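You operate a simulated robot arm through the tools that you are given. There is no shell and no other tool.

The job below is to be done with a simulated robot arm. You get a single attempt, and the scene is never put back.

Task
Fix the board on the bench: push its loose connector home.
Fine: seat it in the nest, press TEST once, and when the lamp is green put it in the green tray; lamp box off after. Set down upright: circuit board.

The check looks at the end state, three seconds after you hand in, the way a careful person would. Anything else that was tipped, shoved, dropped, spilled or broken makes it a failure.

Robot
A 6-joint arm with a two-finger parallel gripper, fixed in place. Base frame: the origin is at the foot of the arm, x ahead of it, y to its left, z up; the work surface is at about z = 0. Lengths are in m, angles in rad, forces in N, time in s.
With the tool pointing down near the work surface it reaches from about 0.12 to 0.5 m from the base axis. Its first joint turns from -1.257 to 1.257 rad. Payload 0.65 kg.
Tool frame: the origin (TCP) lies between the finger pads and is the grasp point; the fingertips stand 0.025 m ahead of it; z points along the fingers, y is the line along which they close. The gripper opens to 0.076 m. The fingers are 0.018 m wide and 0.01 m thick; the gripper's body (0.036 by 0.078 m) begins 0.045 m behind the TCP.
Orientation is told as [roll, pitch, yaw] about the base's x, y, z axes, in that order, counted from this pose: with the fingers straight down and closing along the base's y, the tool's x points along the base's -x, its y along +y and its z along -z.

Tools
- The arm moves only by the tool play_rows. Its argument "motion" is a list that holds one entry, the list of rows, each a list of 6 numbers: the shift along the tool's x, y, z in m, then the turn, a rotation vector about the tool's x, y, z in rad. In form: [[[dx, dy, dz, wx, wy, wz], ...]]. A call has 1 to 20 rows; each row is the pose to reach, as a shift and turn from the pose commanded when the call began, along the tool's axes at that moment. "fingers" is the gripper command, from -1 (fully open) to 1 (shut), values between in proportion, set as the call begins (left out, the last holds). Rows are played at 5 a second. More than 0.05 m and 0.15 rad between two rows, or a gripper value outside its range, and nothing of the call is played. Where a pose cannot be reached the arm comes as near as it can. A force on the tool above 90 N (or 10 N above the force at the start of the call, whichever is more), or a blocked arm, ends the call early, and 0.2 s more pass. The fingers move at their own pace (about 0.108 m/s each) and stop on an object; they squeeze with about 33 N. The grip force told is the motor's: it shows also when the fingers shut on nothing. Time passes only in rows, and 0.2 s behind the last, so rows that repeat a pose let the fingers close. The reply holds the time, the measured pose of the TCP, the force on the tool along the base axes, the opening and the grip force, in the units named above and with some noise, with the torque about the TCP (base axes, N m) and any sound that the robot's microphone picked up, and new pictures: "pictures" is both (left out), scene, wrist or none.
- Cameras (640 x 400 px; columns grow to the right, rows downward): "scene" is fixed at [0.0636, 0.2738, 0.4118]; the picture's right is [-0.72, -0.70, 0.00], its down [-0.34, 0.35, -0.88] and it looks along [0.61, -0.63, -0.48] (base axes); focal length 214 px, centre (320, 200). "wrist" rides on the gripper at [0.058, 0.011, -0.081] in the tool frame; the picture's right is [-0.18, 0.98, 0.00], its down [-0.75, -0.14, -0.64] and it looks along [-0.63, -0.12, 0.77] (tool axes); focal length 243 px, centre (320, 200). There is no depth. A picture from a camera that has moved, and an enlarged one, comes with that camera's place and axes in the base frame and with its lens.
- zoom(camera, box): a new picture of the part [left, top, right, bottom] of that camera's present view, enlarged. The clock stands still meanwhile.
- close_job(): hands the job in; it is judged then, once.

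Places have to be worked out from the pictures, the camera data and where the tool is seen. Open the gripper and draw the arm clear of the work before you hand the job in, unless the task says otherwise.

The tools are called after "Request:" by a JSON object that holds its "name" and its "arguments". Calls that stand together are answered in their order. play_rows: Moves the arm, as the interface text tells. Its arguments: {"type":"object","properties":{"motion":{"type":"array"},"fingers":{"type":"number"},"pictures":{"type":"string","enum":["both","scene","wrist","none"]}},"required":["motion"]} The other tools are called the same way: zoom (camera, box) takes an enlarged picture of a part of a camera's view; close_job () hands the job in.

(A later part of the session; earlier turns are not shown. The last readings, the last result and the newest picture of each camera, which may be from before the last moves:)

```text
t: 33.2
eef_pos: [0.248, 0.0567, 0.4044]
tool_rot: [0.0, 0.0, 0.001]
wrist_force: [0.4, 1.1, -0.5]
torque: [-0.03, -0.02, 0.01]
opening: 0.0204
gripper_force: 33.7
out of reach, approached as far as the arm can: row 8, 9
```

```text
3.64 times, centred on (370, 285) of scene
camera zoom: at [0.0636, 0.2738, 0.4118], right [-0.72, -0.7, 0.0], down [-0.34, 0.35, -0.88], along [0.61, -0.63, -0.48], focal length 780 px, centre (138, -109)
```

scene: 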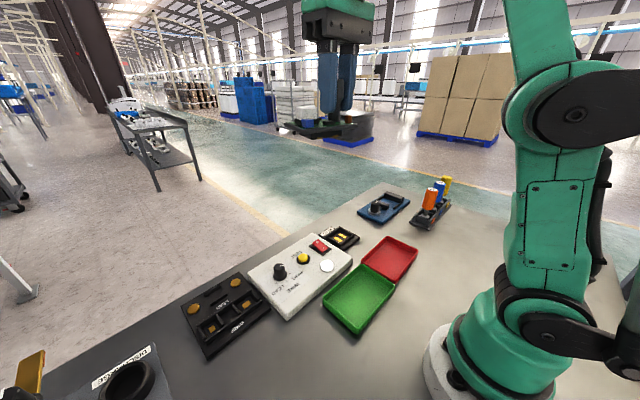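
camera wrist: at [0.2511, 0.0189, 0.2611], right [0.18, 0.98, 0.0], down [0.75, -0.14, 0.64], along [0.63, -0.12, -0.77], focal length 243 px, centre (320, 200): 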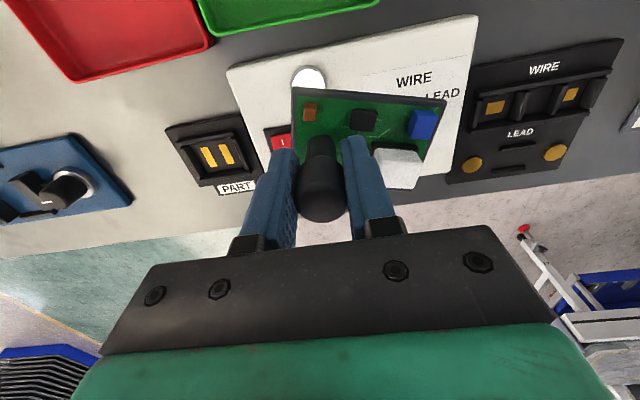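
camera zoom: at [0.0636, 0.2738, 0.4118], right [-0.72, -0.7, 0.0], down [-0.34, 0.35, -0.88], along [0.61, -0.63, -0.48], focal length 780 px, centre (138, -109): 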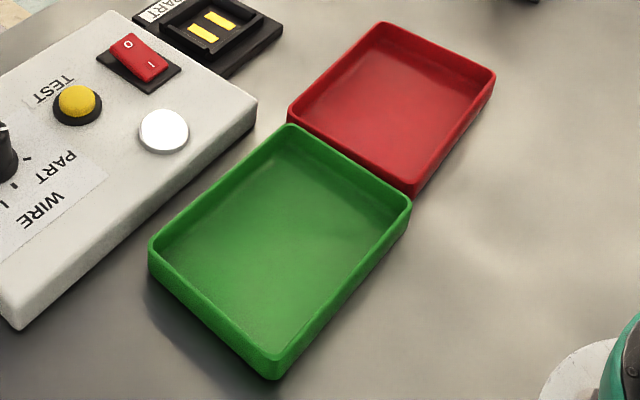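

The underside shows a smaller foot block with two gold contact tabs. I'll turn the board so the long side faces the camera squarely, to measure the foot against the rim.

Request:
{"name": "play_rows", "arguments": {"motion": [[[0, 0, 0, 0, 0, 0.11], [0, 0, 0, 0, 0, 0.22], [0, 0, 0, 0, 0, 0.33], [0, 0, 0, 0, 0, 0.44], [0, 0, 0, 0, 0, 0.55], [0, 0, 0, 0, 0, 0.55]]], "pictures": "scene"}}

Request:
{"name": "zoom", "arguments": {"camera": "scene", "box": [270, 90, 390, 165]}}

```text
t: 34.6
eef_pos: [0.2463, 0.055, 0.4053]
tool_rot: [0.002, 0.0, -0.552]
wrist_force: [0.3, -0.4, -0.4]
torque: [-0.01, 0.01, 0.01]
opening: 0.0205
gripper_force: 32.6
```

scene: 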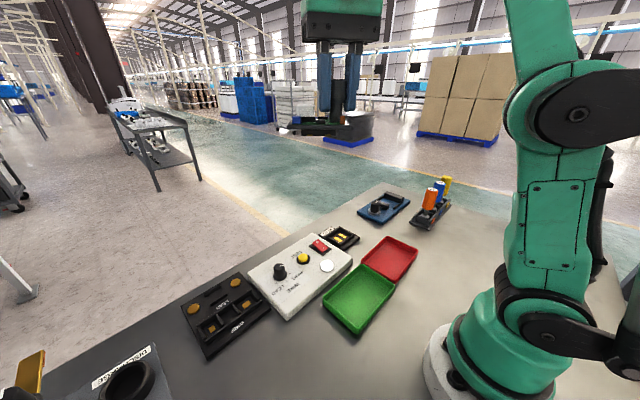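

```text
5.33 times, centred on (330, 128) of scene
camera zoom: at [0.0636, 0.2738, 0.4118], right [-0.72, -0.7, 0.0], down [-0.34, 0.35, -0.88], along [0.61, -0.63, -0.48], focal length 1144 px, centre (267, 587)
```

zoom: 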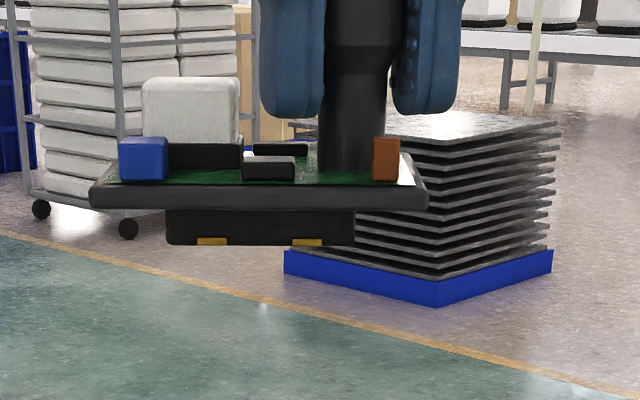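

From this side the foot is centred under the rim, about 0.043 long in y, with tabs spaced about 0.0215, matching the nest pads' spacing of 0.022. Now I turn it 90° to measure the other dimension.

Request:
{"name": "play_rows", "arguments": {"motion": [[[0, 0, 0, 0, 0, -0.14], [0, 0, 0, 0, 0, -0.28], [0, 0, 0, 0, 0, -0.42], [0, 0, 0, 0, 0, -0.56], [0, 0, 0, 0, 0, -0.7], [0, 0, 0, 0, 0, -0.84], [0, 0, 0, 0, 0, -0.98], [0, 0, 0, 0, 0, -1.12], [0, 0, 0, 0, 0, -1.26], [0, 0, 0, 0, 0, -1.4], [0, 0, 0, 0, 0, -1.54], [0, 0, 0, 0, 0, -1.57], [0, 0, 0, 0, 0, -1.57]]], "pictures": "scene"}}

Request:
{"name": "zoom", "arguments": {"camera": "scene", "box": [270, 90, 390, 165]}}

```text
t: 37.4
eef_pos: [0.248, 0.0562, 0.4046]
tool_rot: [-0.001, -0.001, 1.02]
wrist_force: [-0.5, -0.3, -0.7]
torque: [-0.02, -0.05, 0.02]
opening: 0.0203
gripper_force: 32.4
```

scene: 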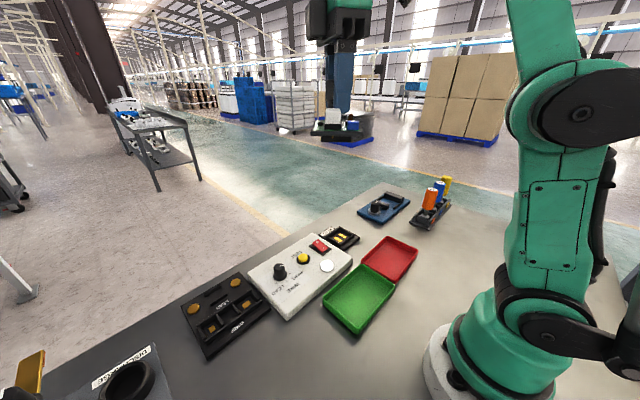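

```text
5.33 times, centred on (330, 128) of scene
camera zoom: at [0.0636, 0.2738, 0.4118], right [-0.72, -0.7, 0.0], down [-0.34, 0.35, -0.88], along [0.61, -0.63, -0.48], focal length 1144 px, centre (267, 587)
```

zoom: 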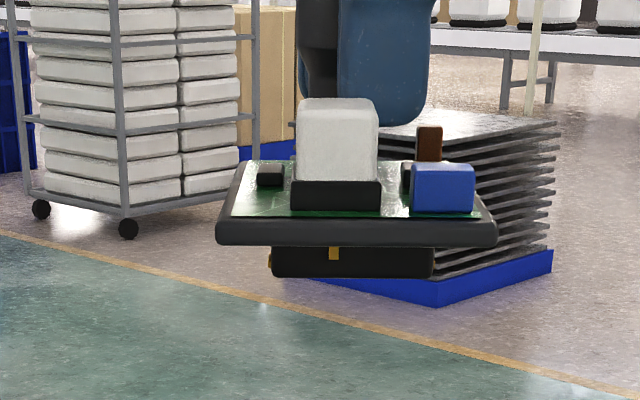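

The foot is about 0.034 (x) by 0.044 (y) and centred. I'll zoom in on that extra gold mark on this end face.

Request:
{"name": "zoom", "arguments": {"camera": "scene", "box": [310, 125, 365, 160]}}

Request:
{"name": "zoom", "arguments": {"camera": "wrist", "box": [270, 60, 470, 220]}}

```text
11.43 times, centred on (338, 142) of scene
camera zoom: at [0.0636, 0.2738, 0.4118], right [-0.72, -0.7, 0.0], down [-0.34, 0.35, -0.88], along [0.61, -0.63, -0.48], focal length 2451 px, centre (120, 857)
```

zoom: 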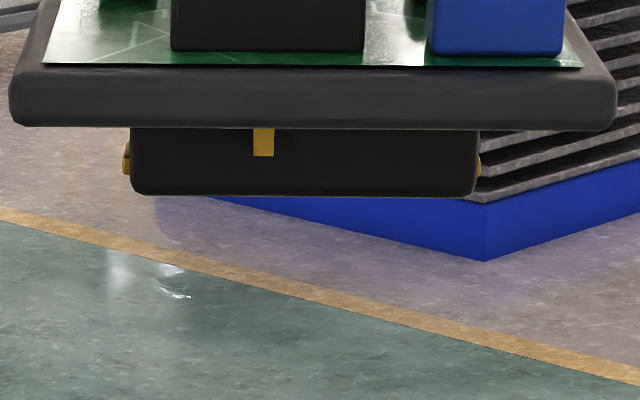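

```text
2.50 times, centred on (370, 140) of wrist
camera zoom: at [0.2072, 0.0125, 0.4863], right [-0.74, 0.67, 0.0], down [0.51, 0.57, 0.64], along [0.43, 0.48, -0.77], focal length 606 px, centre (195, 350)
```

zoom: 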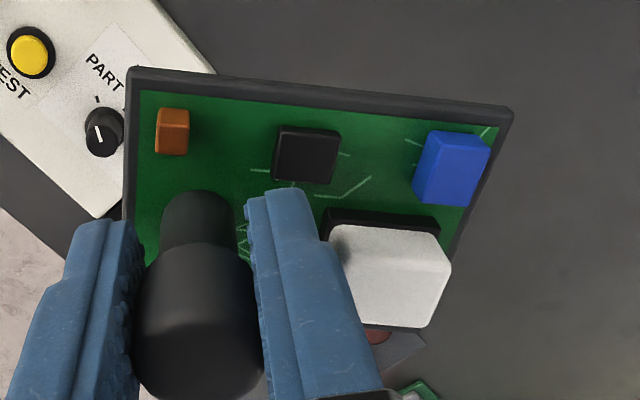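

The tabs protrude on both long sides, so the strips run across x under the foot, like the nest pads. I'll now turn the tool to about +0.278 rad, which should bring the board square to the bench axes.

Request:
{"name": "play_rows", "arguments": {"motion": [[[0, 0, 0, 0, 0, 0.12], [0, 0, 0, 0, 0, 0.24], [0, 0, 0, 0, 0, 0.36], [0, 0, 0, 0, 0, 0.48], [0, 0, 0, 0, 0, 0.6], [0, 0, 0, 0, 0, 0.7], [0, 0, 0, 0, 0, 0.742], [0, 0, 0, 0, 0, 0.742]]], "pictures": "both"}}

Request:
{"name": "zoom", "arguments": {"camera": "wrist", "box": [270, 60, 470, 220]}}

Request:
{"name": "zoom", "arguments": {"camera": "scene", "box": [270, 90, 390, 165]}}

```text
t: 39.2
eef_pos: [0.2474, 0.0557, 0.4046]
tool_rot: [0.001, -0.003, 0.277]
wrist_force: [-0.3, -0.4, -1.1]
torque: [-0.04, 0.04, -0.04]
opening: 0.0204
gripper_force: 33.0
camera wrist: at [0.1877, 0.0515, 0.4863], right [-0.09, 1.0, 0.0], down [0.76, 0.07, 0.64], along [0.64, 0.06, -0.77], focal length 243 px, centre (320, 200)
```

scene: 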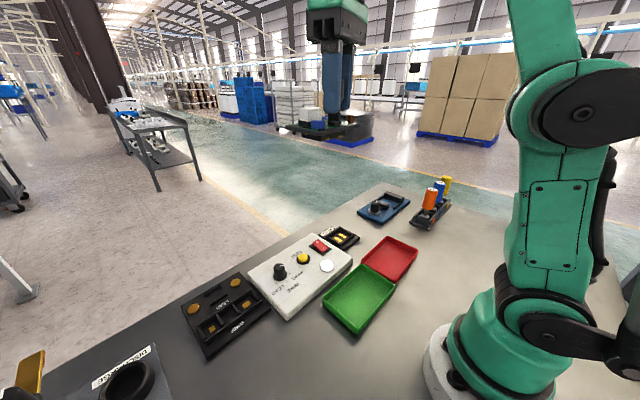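
wrist: 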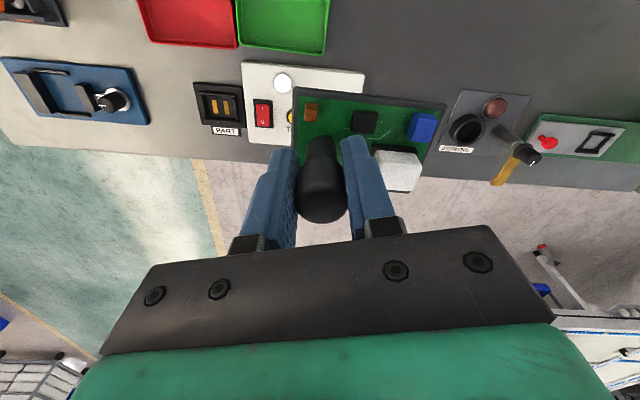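

```text
2.50 times, centred on (370, 140) of wrist
camera zoom: at [0.1877, 0.0515, 0.4863], right [-0.09, 1.0, 0.0], down [0.76, 0.07, 0.64], along [0.64, 0.06, -0.77], focal length 606 px, centre (195, 350)
```

zoom: 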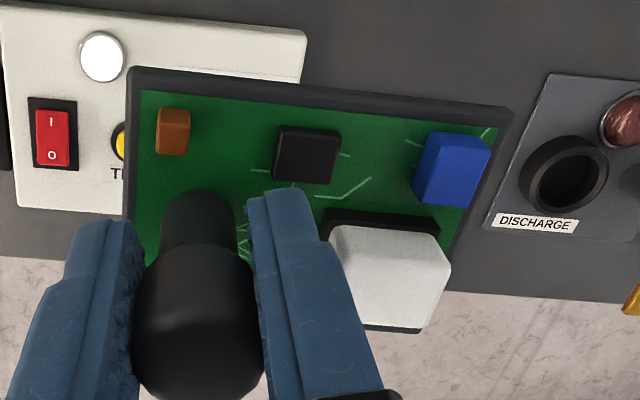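

```text
5.33 times, centred on (330, 128) of scene
camera zoom: at [0.0636, 0.2738, 0.4118], right [-0.72, -0.7, 0.0], down [-0.34, 0.35, -0.88], along [0.61, -0.63, -0.48], focal length 1144 px, centre (267, 587)
```

zoom: 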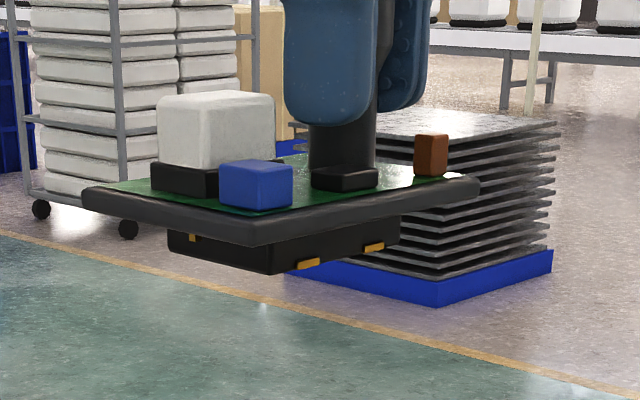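

The board's edges now run parallel to the lamp box's edges, and the connector is still fully home. I'll carry it over the nest, with the TCP aimed at about (0.3675, -0.1466, 0.16).

Request:
{"name": "play_rows", "arguments": {"motion": [[[-0.006, -0.0227, 0.0245, 0, 0, 0], [-0.012, -0.0455, 0.0489, 0, 0, 0], [-0.018, -0.0682, 0.0734, 0, 0, 0], [-0.024, -0.091, 0.0978, 0, 0, 0], [-0.03, -0.1137, 0.1223, 0, 0, 0], [-0.036, -0.1364, 0.1468, 0, 0, 0], [-0.042, -0.1592, 0.1712, 0, 0, 0], [-0.048, -0.1819, 0.1957, 0, 0, 0], [-0.054, -0.2047, 0.2201, 0, 0, 0], [-0.06, -0.22, 0.235, 0, 0, 0], [-0.0602, -0.2274, 0.2446, 0, 0, 0], [-0.0602, -0.2274, 0.2446, 0, 0, 0]]]}}

Request:
{"name": "zoom", "arguments": {"camera": "scene", "box": [310, 190, 390, 260]}}

Request:
{"name": "zoom", "arguments": {"camera": "wrist", "box": [270, 60, 470, 220]}}

```text
t: 41.8
eef_pos: [0.3682, -0.1459, 0.1615]
tool_rot: [0.0, 0.0, 0.277]
wrist_force: [1.3, 0.6, -1.0]
torque: [0.0, 0.05, 0.01]
opening: 0.0205
gripper_force: 33.3
camera wrist: at [0.3083, -0.1505, 0.2422], right [-0.09, 1.0, 0.0], down [0.76, 0.07, 0.64], along [0.64, 0.06, -0.77], focal length 243 px, centre (320, 200)
```

scene: 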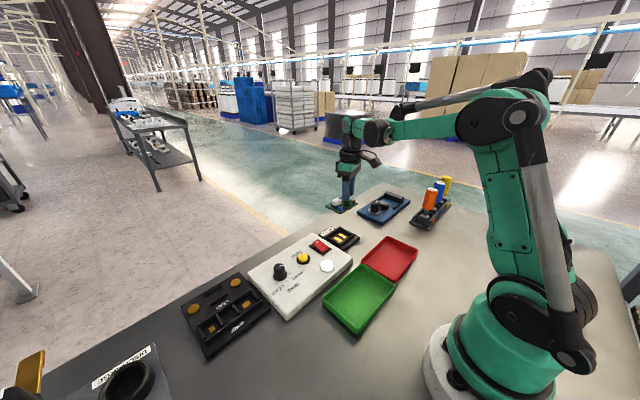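
wrist: 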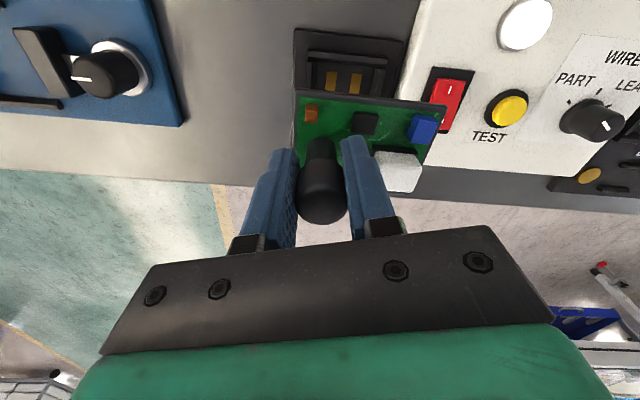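

```text
5.71 times, centred on (350, 225) of scene
camera zoom: at [0.0636, 0.2738, 0.4118], right [-0.72, -0.7, 0.0], down [-0.34, 0.35, -0.88], along [0.61, -0.63, -0.48], focal length 1226 px, centre (149, 57)
```

zoom: 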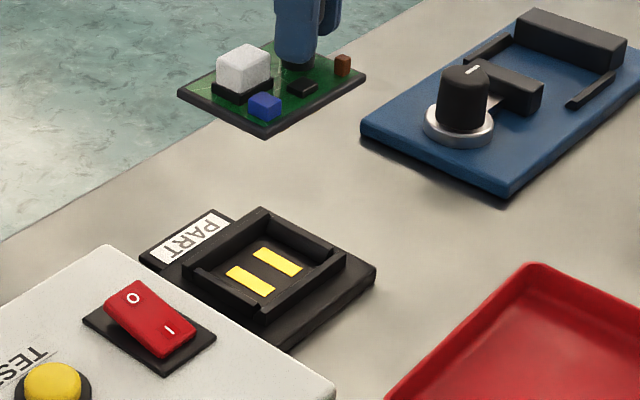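

```text
2.50 times, centred on (370, 140) of wrist
camera zoom: at [0.3083, -0.1505, 0.2422], right [-0.09, 1.0, 0.0], down [0.76, 0.07, 0.64], along [0.64, 0.06, -0.77], focal length 606 px, centre (195, 350)
```

zoom: 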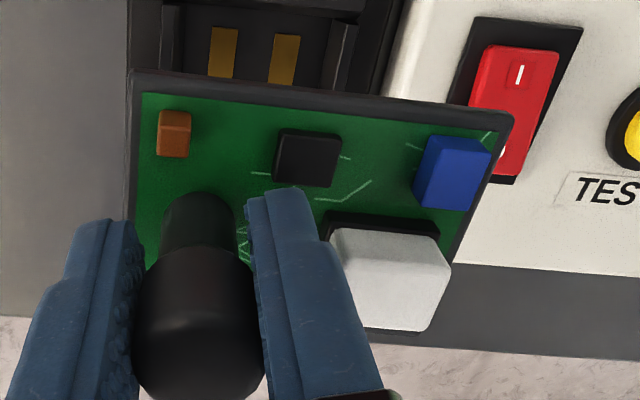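

The board is level and square, and its centre (about 0.368, -0.123) is within 1–2 mm of the nest centre (0.368, -0.1245). I'll lower it to about 3 cm above the floor of the nest and check again.

Request:
{"name": "play_rows", "arguments": {"motion": [[[0.0003, -0.001, 0.02, 0, 0, 0], [0.0003, -0.001, 0.04, 0, 0, 0], [0.0003, -0.001, 0.06, 0, 0, 0], [0.0003, -0.001, 0.07, 0, 0, 0], [0.0003, -0.001, 0.07, 0, 0, 0]]]}}

Request:
{"name": "zoom", "arguments": {"camera": "scene", "box": [310, 205, 370, 260]}}

Request:
{"name": "zoom", "arguments": {"camera": "wrist", "box": [270, 60, 470, 220]}}

```text
t: 43.0
eef_pos: [0.3694, -0.1445, 0.0898]
tool_rot: [0.001, -0.003, 0.277]
wrist_force: [0.0, 0.1, -1.4]
torque: [-0.04, 0.01, 0.02]
opening: 0.0207
gripper_force: 32.6
camera wrist: at [0.3094, -0.1499, 0.1709], right [-0.09, 1.0, 0.0], down [0.76, 0.07, 0.64], along [0.64, 0.06, -0.77], focal length 243 px, centre (320, 200)
```

scene: 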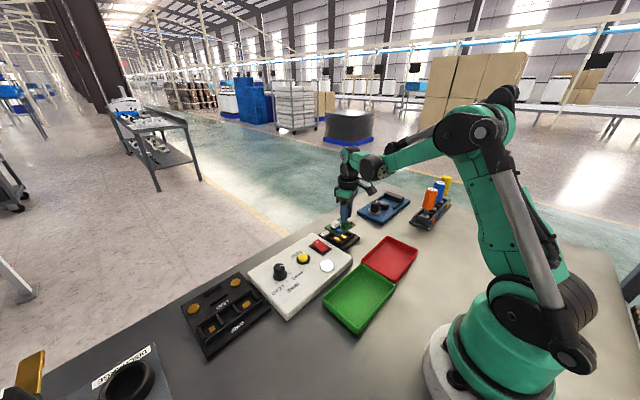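
wrist: 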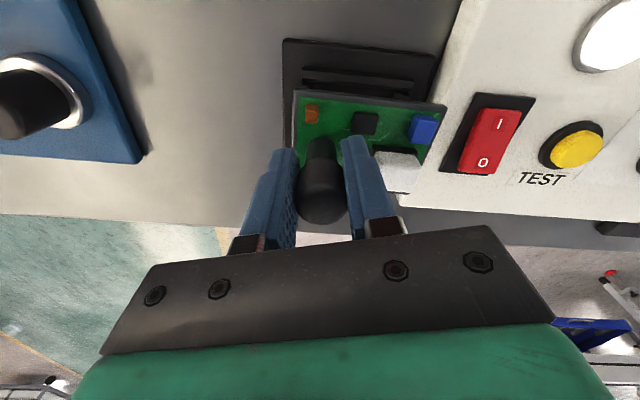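

```text
7.27 times, centred on (340, 232) of scene
camera zoom: at [0.0636, 0.2738, 0.4118], right [-0.72, -0.7, 0.0], down [-0.34, 0.35, -0.88], along [0.61, -0.63, -0.48], focal length 1560 px, centre (174, -36)
```

zoom: 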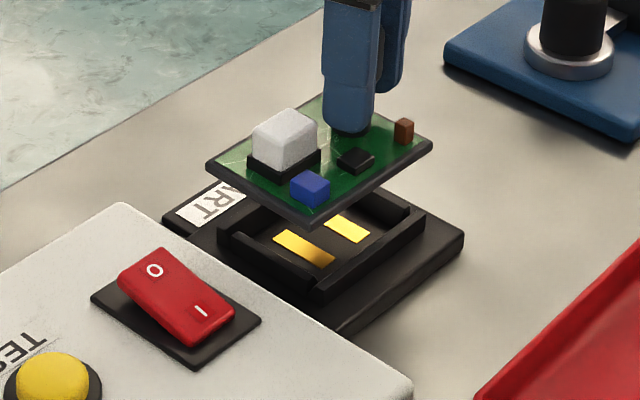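

```text
2.50 times, centred on (370, 140) of wrist
camera zoom: at [0.3094, -0.1499, 0.1709], right [-0.09, 1.0, 0.0], down [0.76, 0.07, 0.64], along [0.64, 0.06, -0.77], focal length 606 px, centre (195, 350)
```

zoom: 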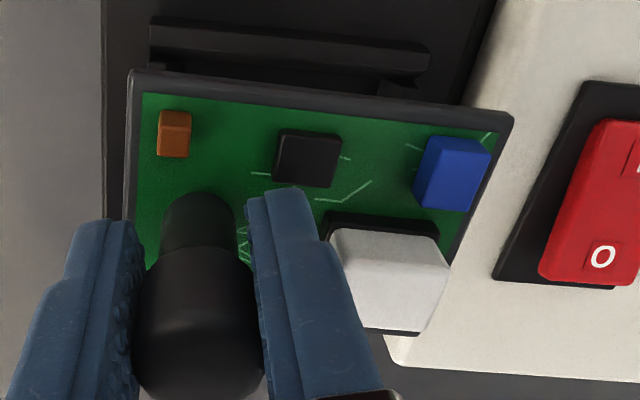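

The board is still level and square, with its centre about 1–2 mm from the nest centre, well within the clearance. I'll apply a small correction and lower it to just above seating.

Request:
{"name": "play_rows", "arguments": {"motion": [[[0.0014, -0.0012, 0.006, 0, 0, 0], [0.0014, -0.0012, 0.012, 0, 0, 0], [0.0014, -0.0012, 0.018, 0, 0, 0], [0.0014, -0.0012, 0.022, 0, 0, 0], [0.0014, -0.0012, 0.022, 0, 0, 0]]]}}

Request:
{"name": "zoom", "arguments": {"camera": "scene", "box": [310, 210, 370, 260]}}

Request:
{"name": "zoom", "arguments": {"camera": "wrist", "box": [270, 60, 470, 220]}}

```text
t: 44.2
eef_pos: [0.3675, -0.1491, 0.069]
tool_rot: [0.001, -0.002, 0.278]
wrist_force: [-0.2, 0.9, -1.0]
torque: [-0.01, 0.0, 0.02]
opening: 0.0206
gripper_force: 32.9
camera wrist: at [0.3076, -0.1537, 0.1497], right [-0.09, 1.0, 0.0], down [0.76, 0.07, 0.64], along [0.64, 0.06, -0.77], focal length 243 px, centre (320, 200)
```

scene: 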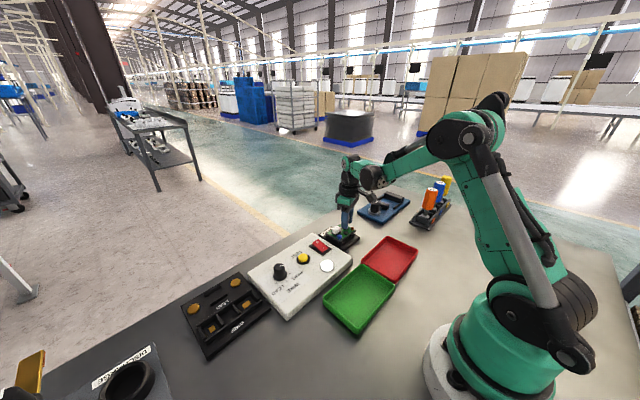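
wrist: 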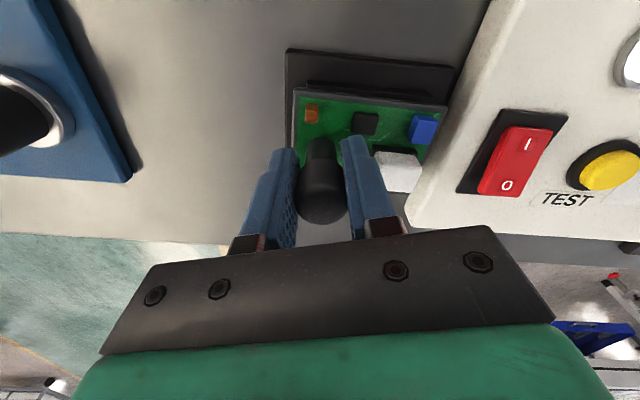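

```text
8.00 times, centred on (340, 235) of scene
camera zoom: at [0.0636, 0.2738, 0.4118], right [-0.72, -0.7, 0.0], down [-0.34, 0.35, -0.88], along [0.61, -0.63, -0.48], focal length 1716 px, centre (160, -80)
```

zoom: 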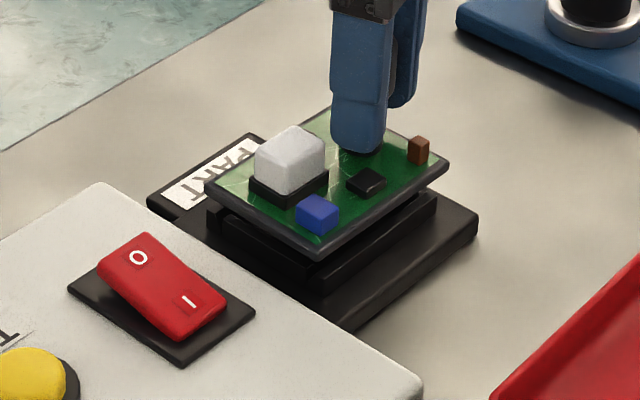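

```text
2.50 times, centred on (370, 140) of wrist
camera zoom: at [0.3076, -0.1537, 0.1497], right [-0.09, 1.0, 0.0], down [0.76, 0.07, 0.64], along [0.64, 0.06, -0.77], focal length 606 px, centre (195, 350)
```

zoom: 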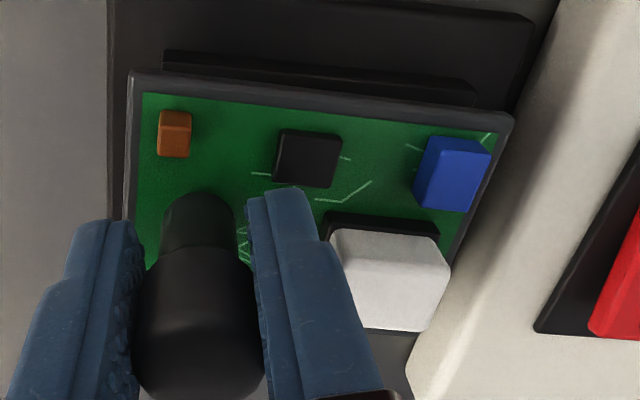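

Both cameras suggest the board is about 2 mm too far toward -y. I'll correct that and lower it into the nest in small steps while watching the force.

Request:
{"name": "play_rows", "arguments": {"motion": [[[-0.0015, 0.0017, 0, 0, 0, 0], [-0.0015, 0.0017, 0.003, 0, 0, 0], [-0.0015, 0.0017, 0.006, 0, 0, 0], [-0.0015, 0.0017, 0.009, 0, 0, 0], [-0.0015, 0.0017, 0.009, 0, 0, 0]]], "pictures": "scene"}}

Request:
{"name": "zoom", "arguments": {"camera": "scene", "box": [310, 210, 370, 260]}}

```text
t: 45.4
eef_pos: [0.3681, -0.1472, 0.0598]
tool_rot: [0.0, -0.002, 0.277]
wrist_force: [-3.4, -0.3, 26.8]
torque: [0.16, -0.08, 0.07]
opening: 0.0205
gripper_force: 32.8
```

scene: 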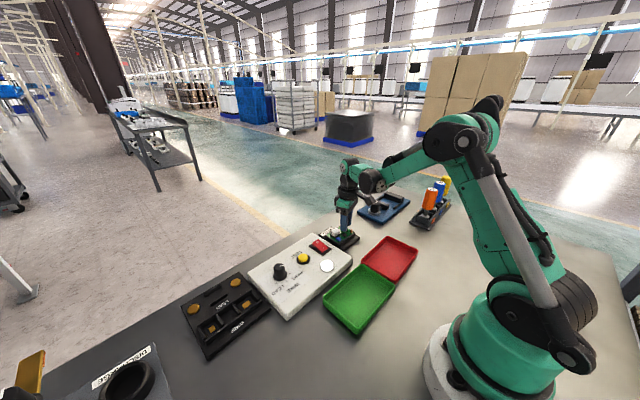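

```text
8.00 times, centred on (340, 235) of scene
camera zoom: at [0.0635, 0.2738, 0.4118], right [-0.72, -0.7, 0.0], down [-0.34, 0.35, -0.88], along [0.61, -0.63, -0.48], focal length 1716 px, centre (160, -80)
```

zoom: 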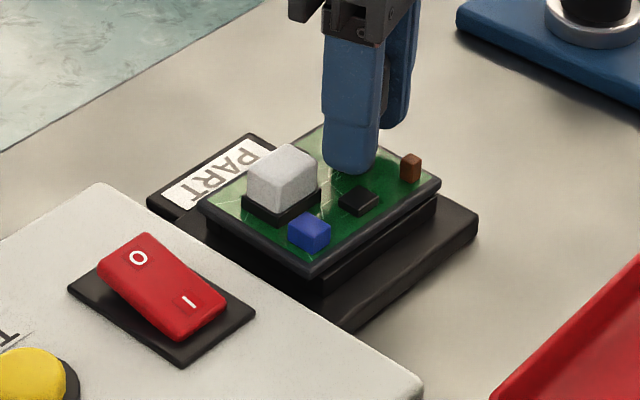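

Contact at about 27 N with the TCP at z ≈ 0.060. From the bench grip height I compute the contact surface at z ≈ 0.005–0.010, which fits the nest floor rather than the wall tops. I'll zoom in to confirm it's inside.

Request:
{"name": "zoom", "arguments": {"camera": "scene", "box": [320, 220, 360, 255]}}

Request:
{"name": "zoom", "arguments": {"camera": "wrist", "box": [270, 60, 470, 200]}}

```text
11.43 times, centred on (340, 238) of scene
camera zoom: at [0.0635, 0.2738, 0.4118], right [-0.72, -0.7, 0.0], down [-0.34, 0.35, -0.88], along [0.61, -0.63, -0.48], focal length 2451 px, centre (91, -229)
```

zoom: 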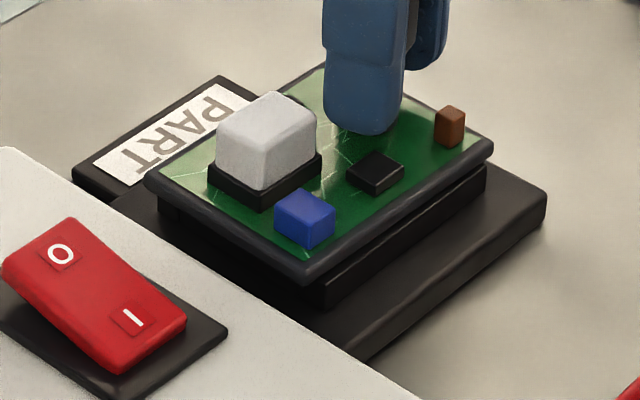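

```text
2.86 times, centred on (370, 130) of wrist
camera zoom: at [0.3087, -0.1512, 0.1409], right [-0.09, 1.0, 0.0], down [0.76, 0.07, 0.64], along [0.64, 0.06, -0.77], focal length 693 px, centre (177, 400)
```

zoom: 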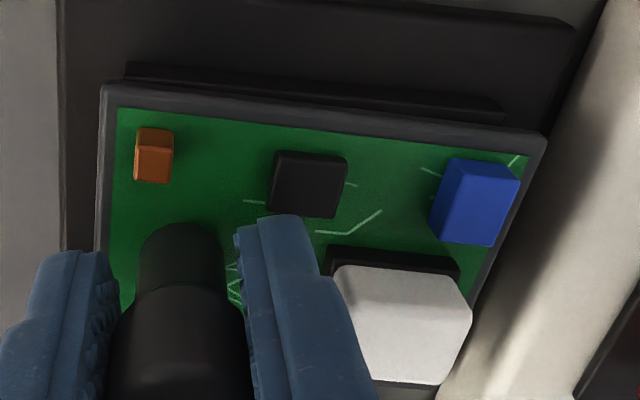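

The rim sits right down over the walls and is centred, so the foot is inside the nest on the contacts. I'll relieve the pressure by 1 mm, then open just slightly, because the +y finger is close to the connector.

Request:
{"name": "play_rows", "arguments": {"motion": [[[0, 0, -0.001, 0, 0, 0], [0, 0, -0.001, 0, 0, 0]]], "pictures": "none"}}

Request:
{"name": "play_rows", "arguments": {"motion": [[[0, 0, 0, 0, 0, 0], [0, 0, 0, 0, 0, 0], [0, 0, 0, 0, 0, 0]]], "fingers": 0.4}}

Request:
{"name": "zoom", "arguments": {"camera": "wrist", "box": [270, 60, 470, 200]}}

Request:
{"name": "zoom", "arguments": {"camera": "scene", "box": [320, 220, 360, 255]}}

```text
t: 46.0
eef_pos: [0.3687, -0.1466, 0.0595]
tool_rot: [0.001, -0.001, 0.275]
wrist_force: [0.0, 0.5, -1.5]
torque: [-0.03, -0.02, -0.04]
opening: 0.0205
gripper_force: 33.0
```

```text
t: 46.8
eef_pos: [0.3683, -0.147, 0.0611]
tool_rot: [0.0, -0.002, 0.278]
wrist_force: [-0.2, -0.6, -0.1]
torque: [0.02, 0.01, -0.02]
opening: 0.0228
gripper_force: 0.0
camera wrist: at [0.3086, -0.1513, 0.1417], right [-0.09, 1.0, 0.0], down [0.76, 0.07, 0.64], along [0.64, 0.06, -0.77], focal length 243 px, centre (320, 200)
```

scene: 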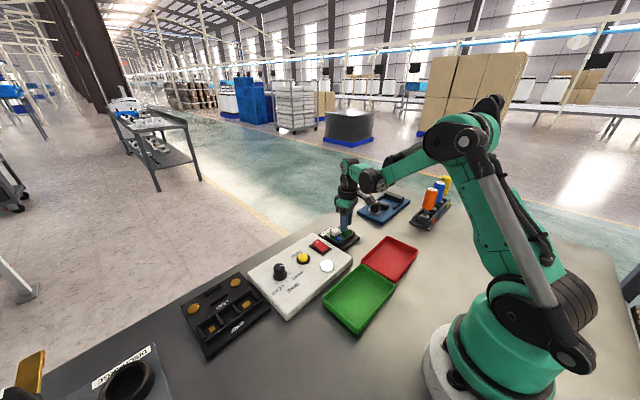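
wrist: 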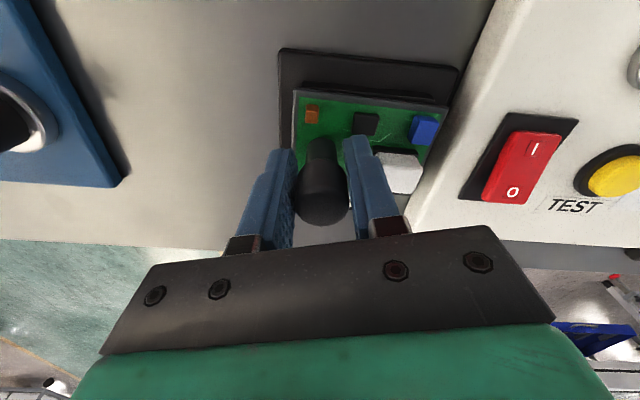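

```text
2.86 times, centred on (370, 130) of wrist
camera zoom: at [0.3086, -0.1513, 0.1417], right [-0.09, 1.0, 0.0], down [0.76, 0.07, 0.64], along [0.64, 0.06, -0.77], focal length 693 px, centre (177, 400)
```

zoom: 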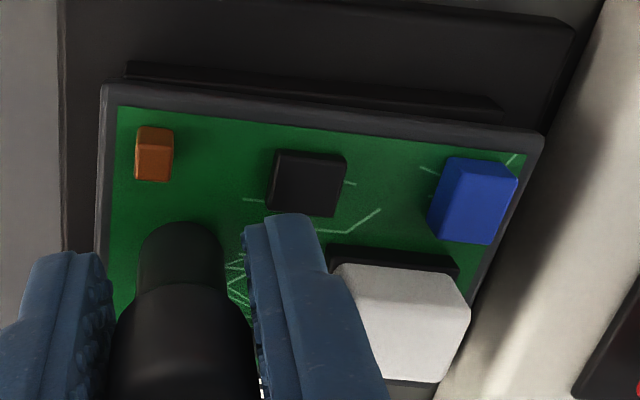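

```text
11.43 times, centred on (340, 238) of scene
camera zoom: at [0.0636, 0.2738, 0.4118], right [-0.72, -0.7, 0.0], down [-0.34, 0.35, -0.88], along [0.61, -0.63, -0.48], focal length 2451 px, centre (91, -229)
```

zoom: 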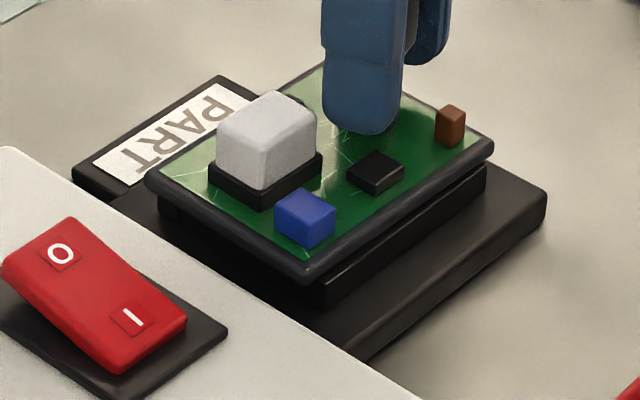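

The board is resting in the nest and the fingers are just clear of the handle. I'll lift straight up slowly.

Request:
{"name": "play_rows", "arguments": {"motion": [[[0, 0, -0.003, 0, 0, 0], [0, 0, -0.006, 0, 0, 0], [0, 0, -0.01, 0, 0, 0], [0, 0, -0.015, 0, 0, 0], [0, 0, -0.022, 0, 0, 0], [0, 0, -0.03, 0, 0, 0], [0, 0, -0.03, 0, 0, 0]]]}}

Request:
{"name": "zoom", "arguments": {"camera": "scene", "box": [320, 220, 360, 255]}}

Request:
{"name": "zoom", "arguments": {"camera": "wrist", "box": [250, 40, 450, 200]}}

```text
t: 48.4
eef_pos: [0.3682, -0.1464, 0.0915]
tool_rot: [0.0, -0.002, 0.278]
wrist_force: [-0.1, -0.8, 0.5]
torque: [-0.02, -0.01, 0.01]
opening: 0.023
gripper_force: 0.0
camera wrist: at [0.3087, -0.1512, 0.1728], right [-0.09, 1.0, 0.0], down [0.76, 0.07, 0.64], along [0.64, 0.06, -0.77], focal length 243 px, centre (320, 200)
```

scene: 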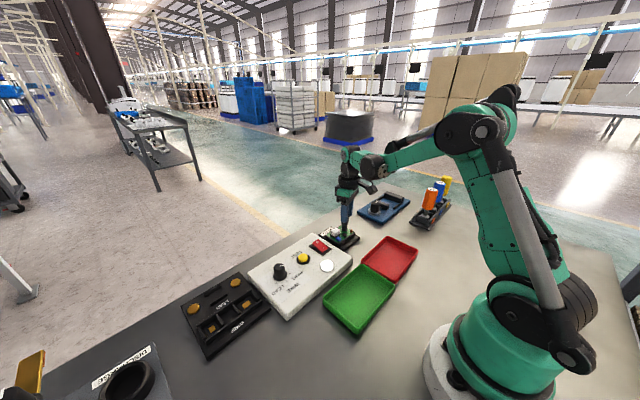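
wrist: 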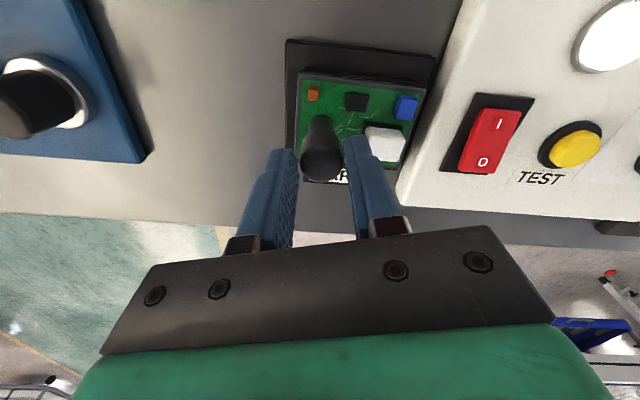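

```text
11.43 times, centred on (340, 238) of scene
camera zoom: at [0.0636, 0.2738, 0.4118], right [-0.72, -0.7, 0.0], down [-0.34, 0.35, -0.88], along [0.61, -0.63, -0.48], focal length 2451 px, centre (91, -229)
```

zoom: 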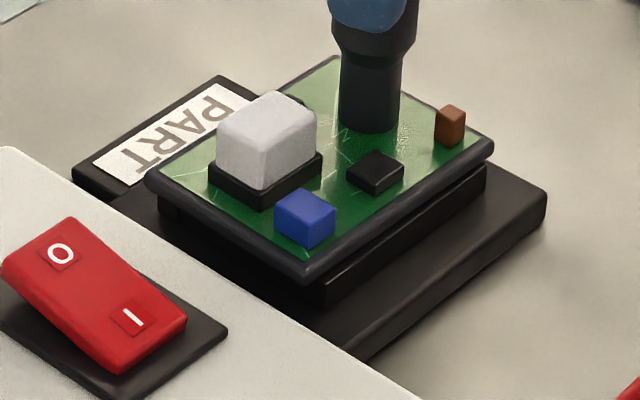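

```text
2.50 times, centred on (350, 120) of wrist
camera zoom: at [0.3087, -0.1512, 0.1728], right [-0.09, 1.0, 0.0], down [0.76, 0.07, 0.64], along [0.64, 0.06, -0.77], focal length 606 px, centre (245, 400)
```

zoom: 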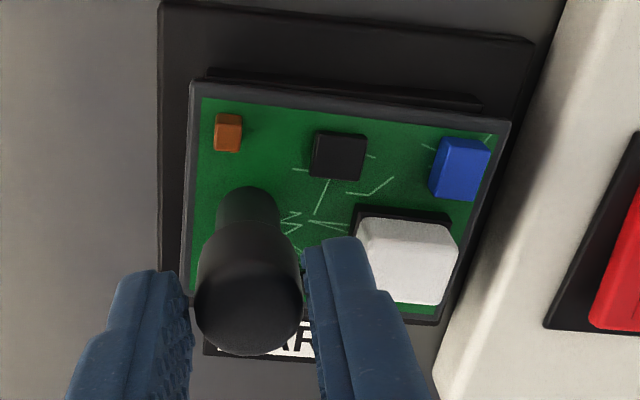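

The board stayed in the nest and the gripper is free. Now I rise, close the fingers, square the tool back to yaw 0 and move above the TEST button, around (0.361, 0.022).

Request:
{"name": "play_rows", "arguments": {"motion": [[[0, 0, -0.035, 0, 0, 0], [0, 0, -0.06, 0, 0, 0], [-0.008, 0.033, -0.06, 0, 0, 0.06], [-0.016, 0.066, -0.06, 0, 0, 0.12], [-0.024, 0.099, -0.06, 0, 0, 0.18], [-0.032, 0.132, -0.06, 0, 0, 0.24], [-0.0391, 0.164, -0.06, 0, 0, 0.278], [-0.0391, 0.164, -0.06, 0, 0, 0.278]]], "fingers": 1}}

Request:
{"name": "zoom", "arguments": {"camera": "wrist", "box": [220, 40, 420, 180]}}

Request:
{"name": "zoom", "arguments": {"camera": "scene", "box": [270, 215, 350, 290]}}

```text
t: 50.2
eef_pos: [0.3599, 0.0214, 0.1498]
tool_rot: [0.002, 0.0, 0.0]
wrist_force: [-0.9, -0.1, 0.1]
torque: [0.05, 0.03, -0.01]
opening: 0.0202
gripper_force: 33.0
camera wrist: at [0.3022, 0.0335, 0.2305], right [0.18, 0.98, 0.0], down [0.75, -0.14, 0.64], along [0.63, -0.12, -0.77], focal length 243 px, centre (320, 200)
```

scene: 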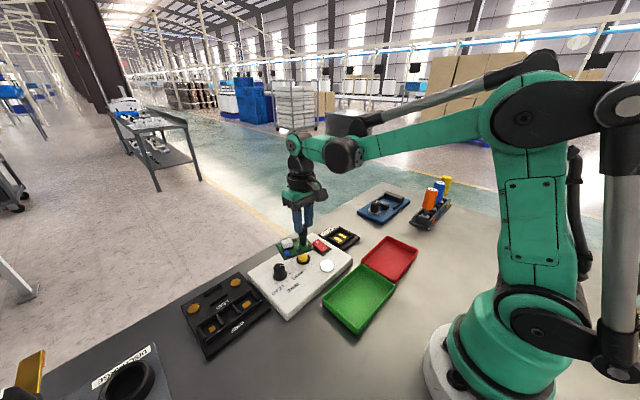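
wrist: 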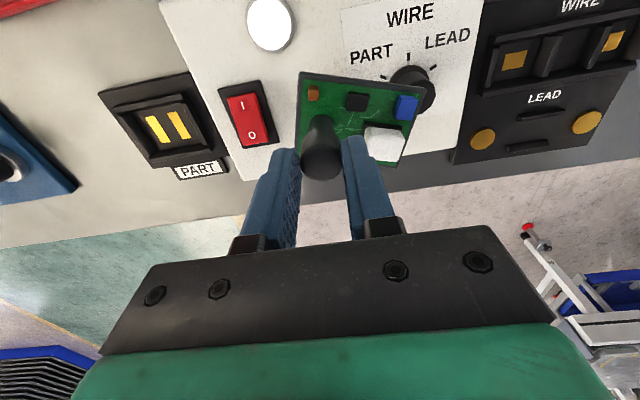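

```text
2.86 times, centred on (320, 110) of wrist
camera zoom: at [0.3022, 0.0335, 0.2305], right [0.18, 0.98, 0.0], down [0.75, -0.14, 0.64], along [0.63, -0.12, -0.77], focal length 693 px, centre (320, 457)
```

zoom: 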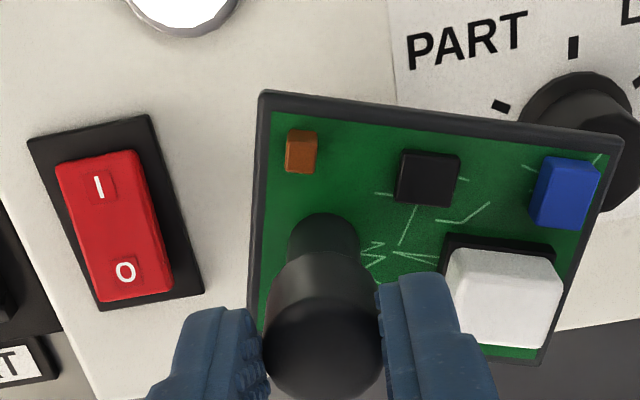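

```text
5.33 times, centred on (310, 252) of scene
camera zoom: at [0.0636, 0.2738, 0.4118], right [-0.72, -0.7, 0.0], down [-0.34, 0.35, -0.88], along [0.61, -0.63, -0.48], focal length 1144 px, centre (373, -80)
```

zoom: 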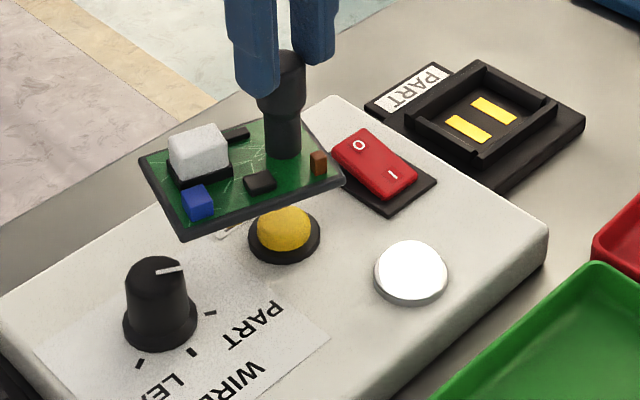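

My mistake: the fingers closed while their tips were still around the handle's top, so the board came along and is now hanging above the box. It's level and steady; I'll raise it a little and carry it gently back over the nest along the same path.

Request:
{"name": "play_rows", "arguments": {"motion": [[[0, 0, -0.008, 0, 0, 0], [0, 0, -0.018, 0, 0, 0], [-0.001, -0.015, -0.02, 0, 0, -0.025], [-0.002, -0.032, -0.02, 0, 0, -0.055], [-0.003, -0.05, -0.02, 0, 0, -0.085], [-0.004, -0.068, -0.02, 0, 0, -0.115], [-0.005, -0.086, -0.02, 0, 0, -0.145], [-0.006, -0.104, -0.02, 0, 0, -0.175], [-0.007, -0.122, -0.02, 0, 0, -0.205], [-0.008, -0.14, -0.02, 0, 0, -0.235], [-0.0083, -0.155, -0.02, 0, 0, -0.26], [-0.0083, -0.1678, -0.02, 0, 0, -0.278], [-0.0083, -0.1678, -0.02, 0, 0, -0.278]]], "fingers": 1}}

Request:
{"name": "zoom", "arguments": {"camera": "wrist", "box": [250, 40, 450, 200]}}

Request:
{"name": "zoom", "arguments": {"camera": "scene", "box": [310, 190, 370, 260]}}

```text
t: 53.0
eef_pos: [0.3699, -0.1464, 0.1697]
tool_rot: [0.0, -0.002, 0.277]
wrist_force: [0.1, 0.3, -1.1]
torque: [0.0, 0.02, -0.01]
opening: 0.0202
gripper_force: 32.9
camera wrist: at [0.3099, -0.1509, 0.251], right [-0.09, 1.0, 0.0], down [0.76, 0.07, 0.64], along [0.64, 0.06, -0.77], focal length 243 px, centre (320, 200)
```

scene: 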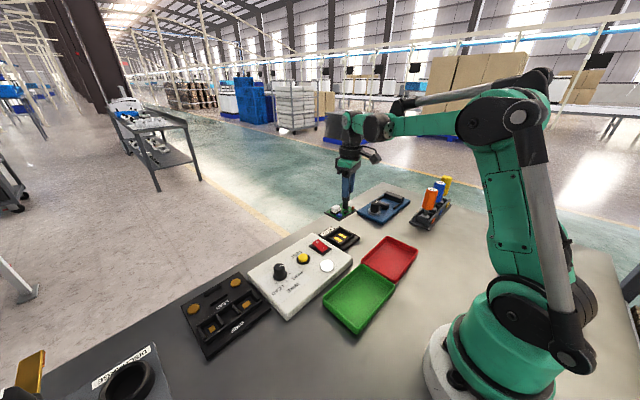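
wrist: 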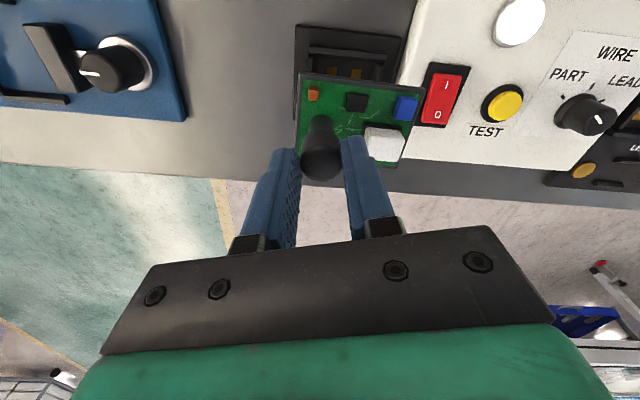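

```text
2.50 times, centred on (350, 120) of wrist
camera zoom: at [0.3099, -0.1509, 0.251], right [-0.09, 1.0, 0.0], down [0.76, 0.07, 0.64], along [0.64, 0.06, -0.77], focal length 606 px, centre (245, 400)
```

zoom: 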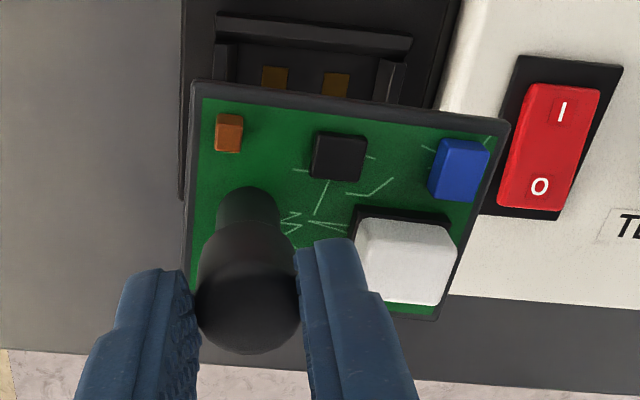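

```text
5.71 times, centred on (340, 225) of scene
camera zoom: at [0.0636, 0.2738, 0.4118], right [-0.72, -0.7, 0.0], down [-0.34, 0.35, -0.88], along [0.61, -0.63, -0.48], focal length 1226 px, centre (206, 57)
```

zoom: 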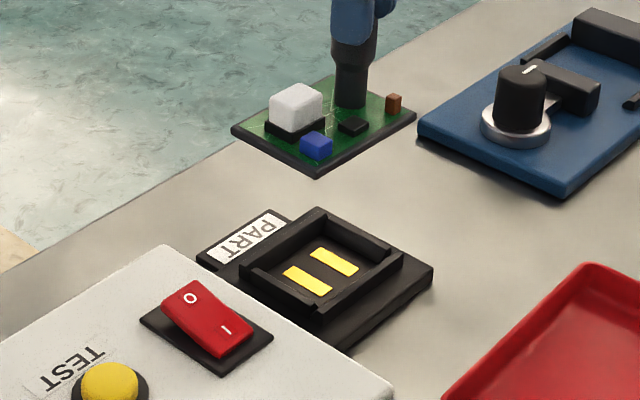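

The board hasn't shifted in the grip relative to when it sat in the nest. I'll remove the sub-millimetre path residue and lower it to about 15 mm above seating.

Request:
{"name": "play_rows", "arguments": {"motion": [[[0.001, -0.0003, 0.015, 0, 0, 0], [0.001, -0.0003, 0.03, 0, 0, 0], [0.001, -0.0003, 0.045, 0, 0, 0], [0.001, -0.0003, 0.058, 0, 0, 0], [0.001, -0.0003, 0.066, 0, 0, 0], [0.001, -0.0003, 0.066, 0, 0, 0]]]}}

Request:
{"name": "zoom", "arguments": {"camera": "scene", "box": [310, 210, 370, 260]}}

Request:
{"name": "zoom", "arguments": {"camera": "wrist", "box": [250, 40, 450, 200]}}

```text
t: 54.4
eef_pos: [0.368, -0.1455, 0.1039]
tool_rot: [-0.001, -0.003, 0.278]
wrist_force: [0.7, 0.3, -1.4]
torque: [-0.01, 0.03, 0.03]
opening: 0.0202
gripper_force: 32.9
camera wrist: at [0.3081, -0.151, 0.1858], right [-0.09, 1.0, 0.0], down [0.76, 0.07, 0.64], along [0.64, 0.06, -0.77], focal length 243 px, centre (320, 200)
```

scene: 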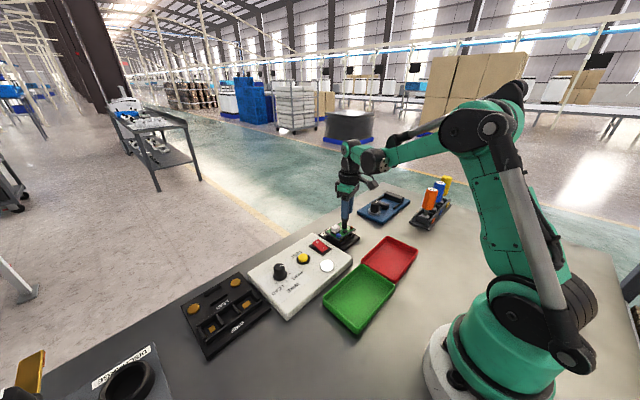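
wrist: 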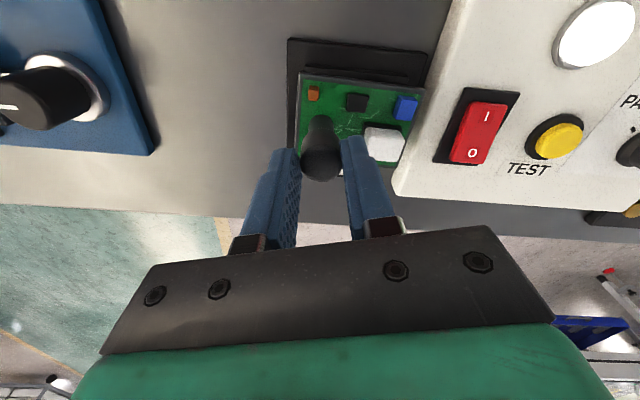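

```text
8.00 times, centred on (340, 235) of scene
camera zoom: at [0.0636, 0.2738, 0.4118], right [-0.72, -0.7, 0.0], down [-0.34, 0.35, -0.88], along [0.61, -0.63, -0.48], focal length 1716 px, centre (160, -80)
```

zoom: 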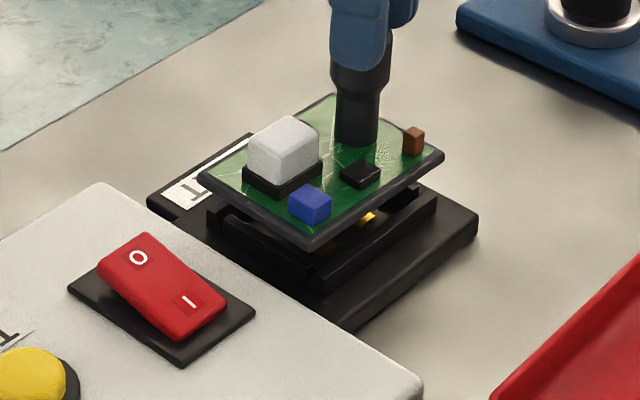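

```text
2.50 times, centred on (350, 120) of wrist
camera zoom: at [0.3081, -0.151, 0.1858], right [-0.09, 1.0, 0.0], down [0.76, 0.07, 0.64], along [0.64, 0.06, -0.77], focal length 606 px, centre (245, 400)
```

zoom: 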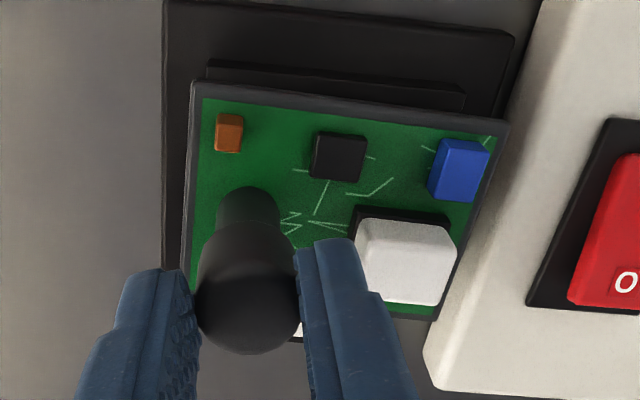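

It's lined up over the nest as before. I'll lower the last 13 mm in small steps.

Request:
{"name": "play_rows", "arguments": {"motion": [[[0, 0, 0.004, 0, 0, 0], [0, 0, 0.008, 0, 0, 0], [0, 0, 0.011, 0, 0, 0], [0, 0, 0.0125, 0, 0, 0], [0, 0, 0.0125, 0, 0, 0]]], "pictures": "scene"}}

Request:
{"name": "zoom", "arguments": {"camera": "scene", "box": [320, 220, 360, 255]}}

```text
t: 55.6
eef_pos: [0.3669, -0.1464, 0.0931]
tool_rot: [-0.001, 0.0, 0.278]
wrist_force: [-1.5, -2.9, 11.1]
torque: [0.01, -0.02, 0.02]
opening: 0.0201
gripper_force: 33.0
```

scene: 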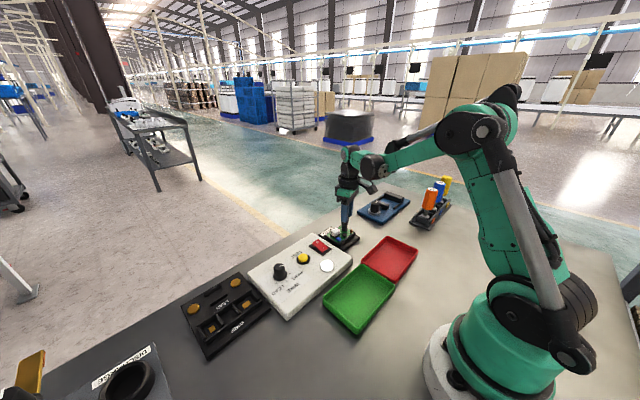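

```text
11.43 times, centred on (340, 238) of scene
camera zoom: at [0.0635, 0.2738, 0.4118], right [-0.72, -0.7, 0.0], down [-0.34, 0.35, -0.88], along [0.61, -0.63, -0.48], focal length 2451 px, centre (91, -229)
```

zoom: 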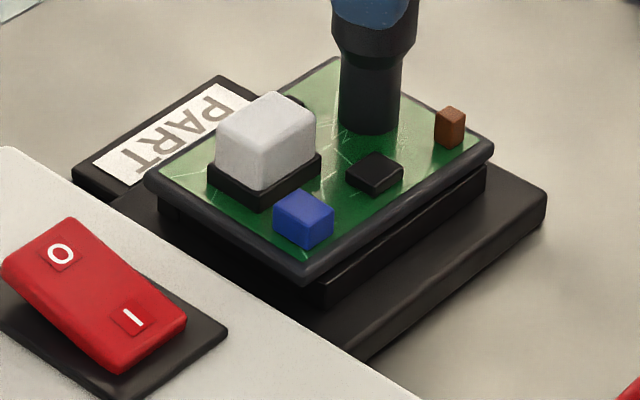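

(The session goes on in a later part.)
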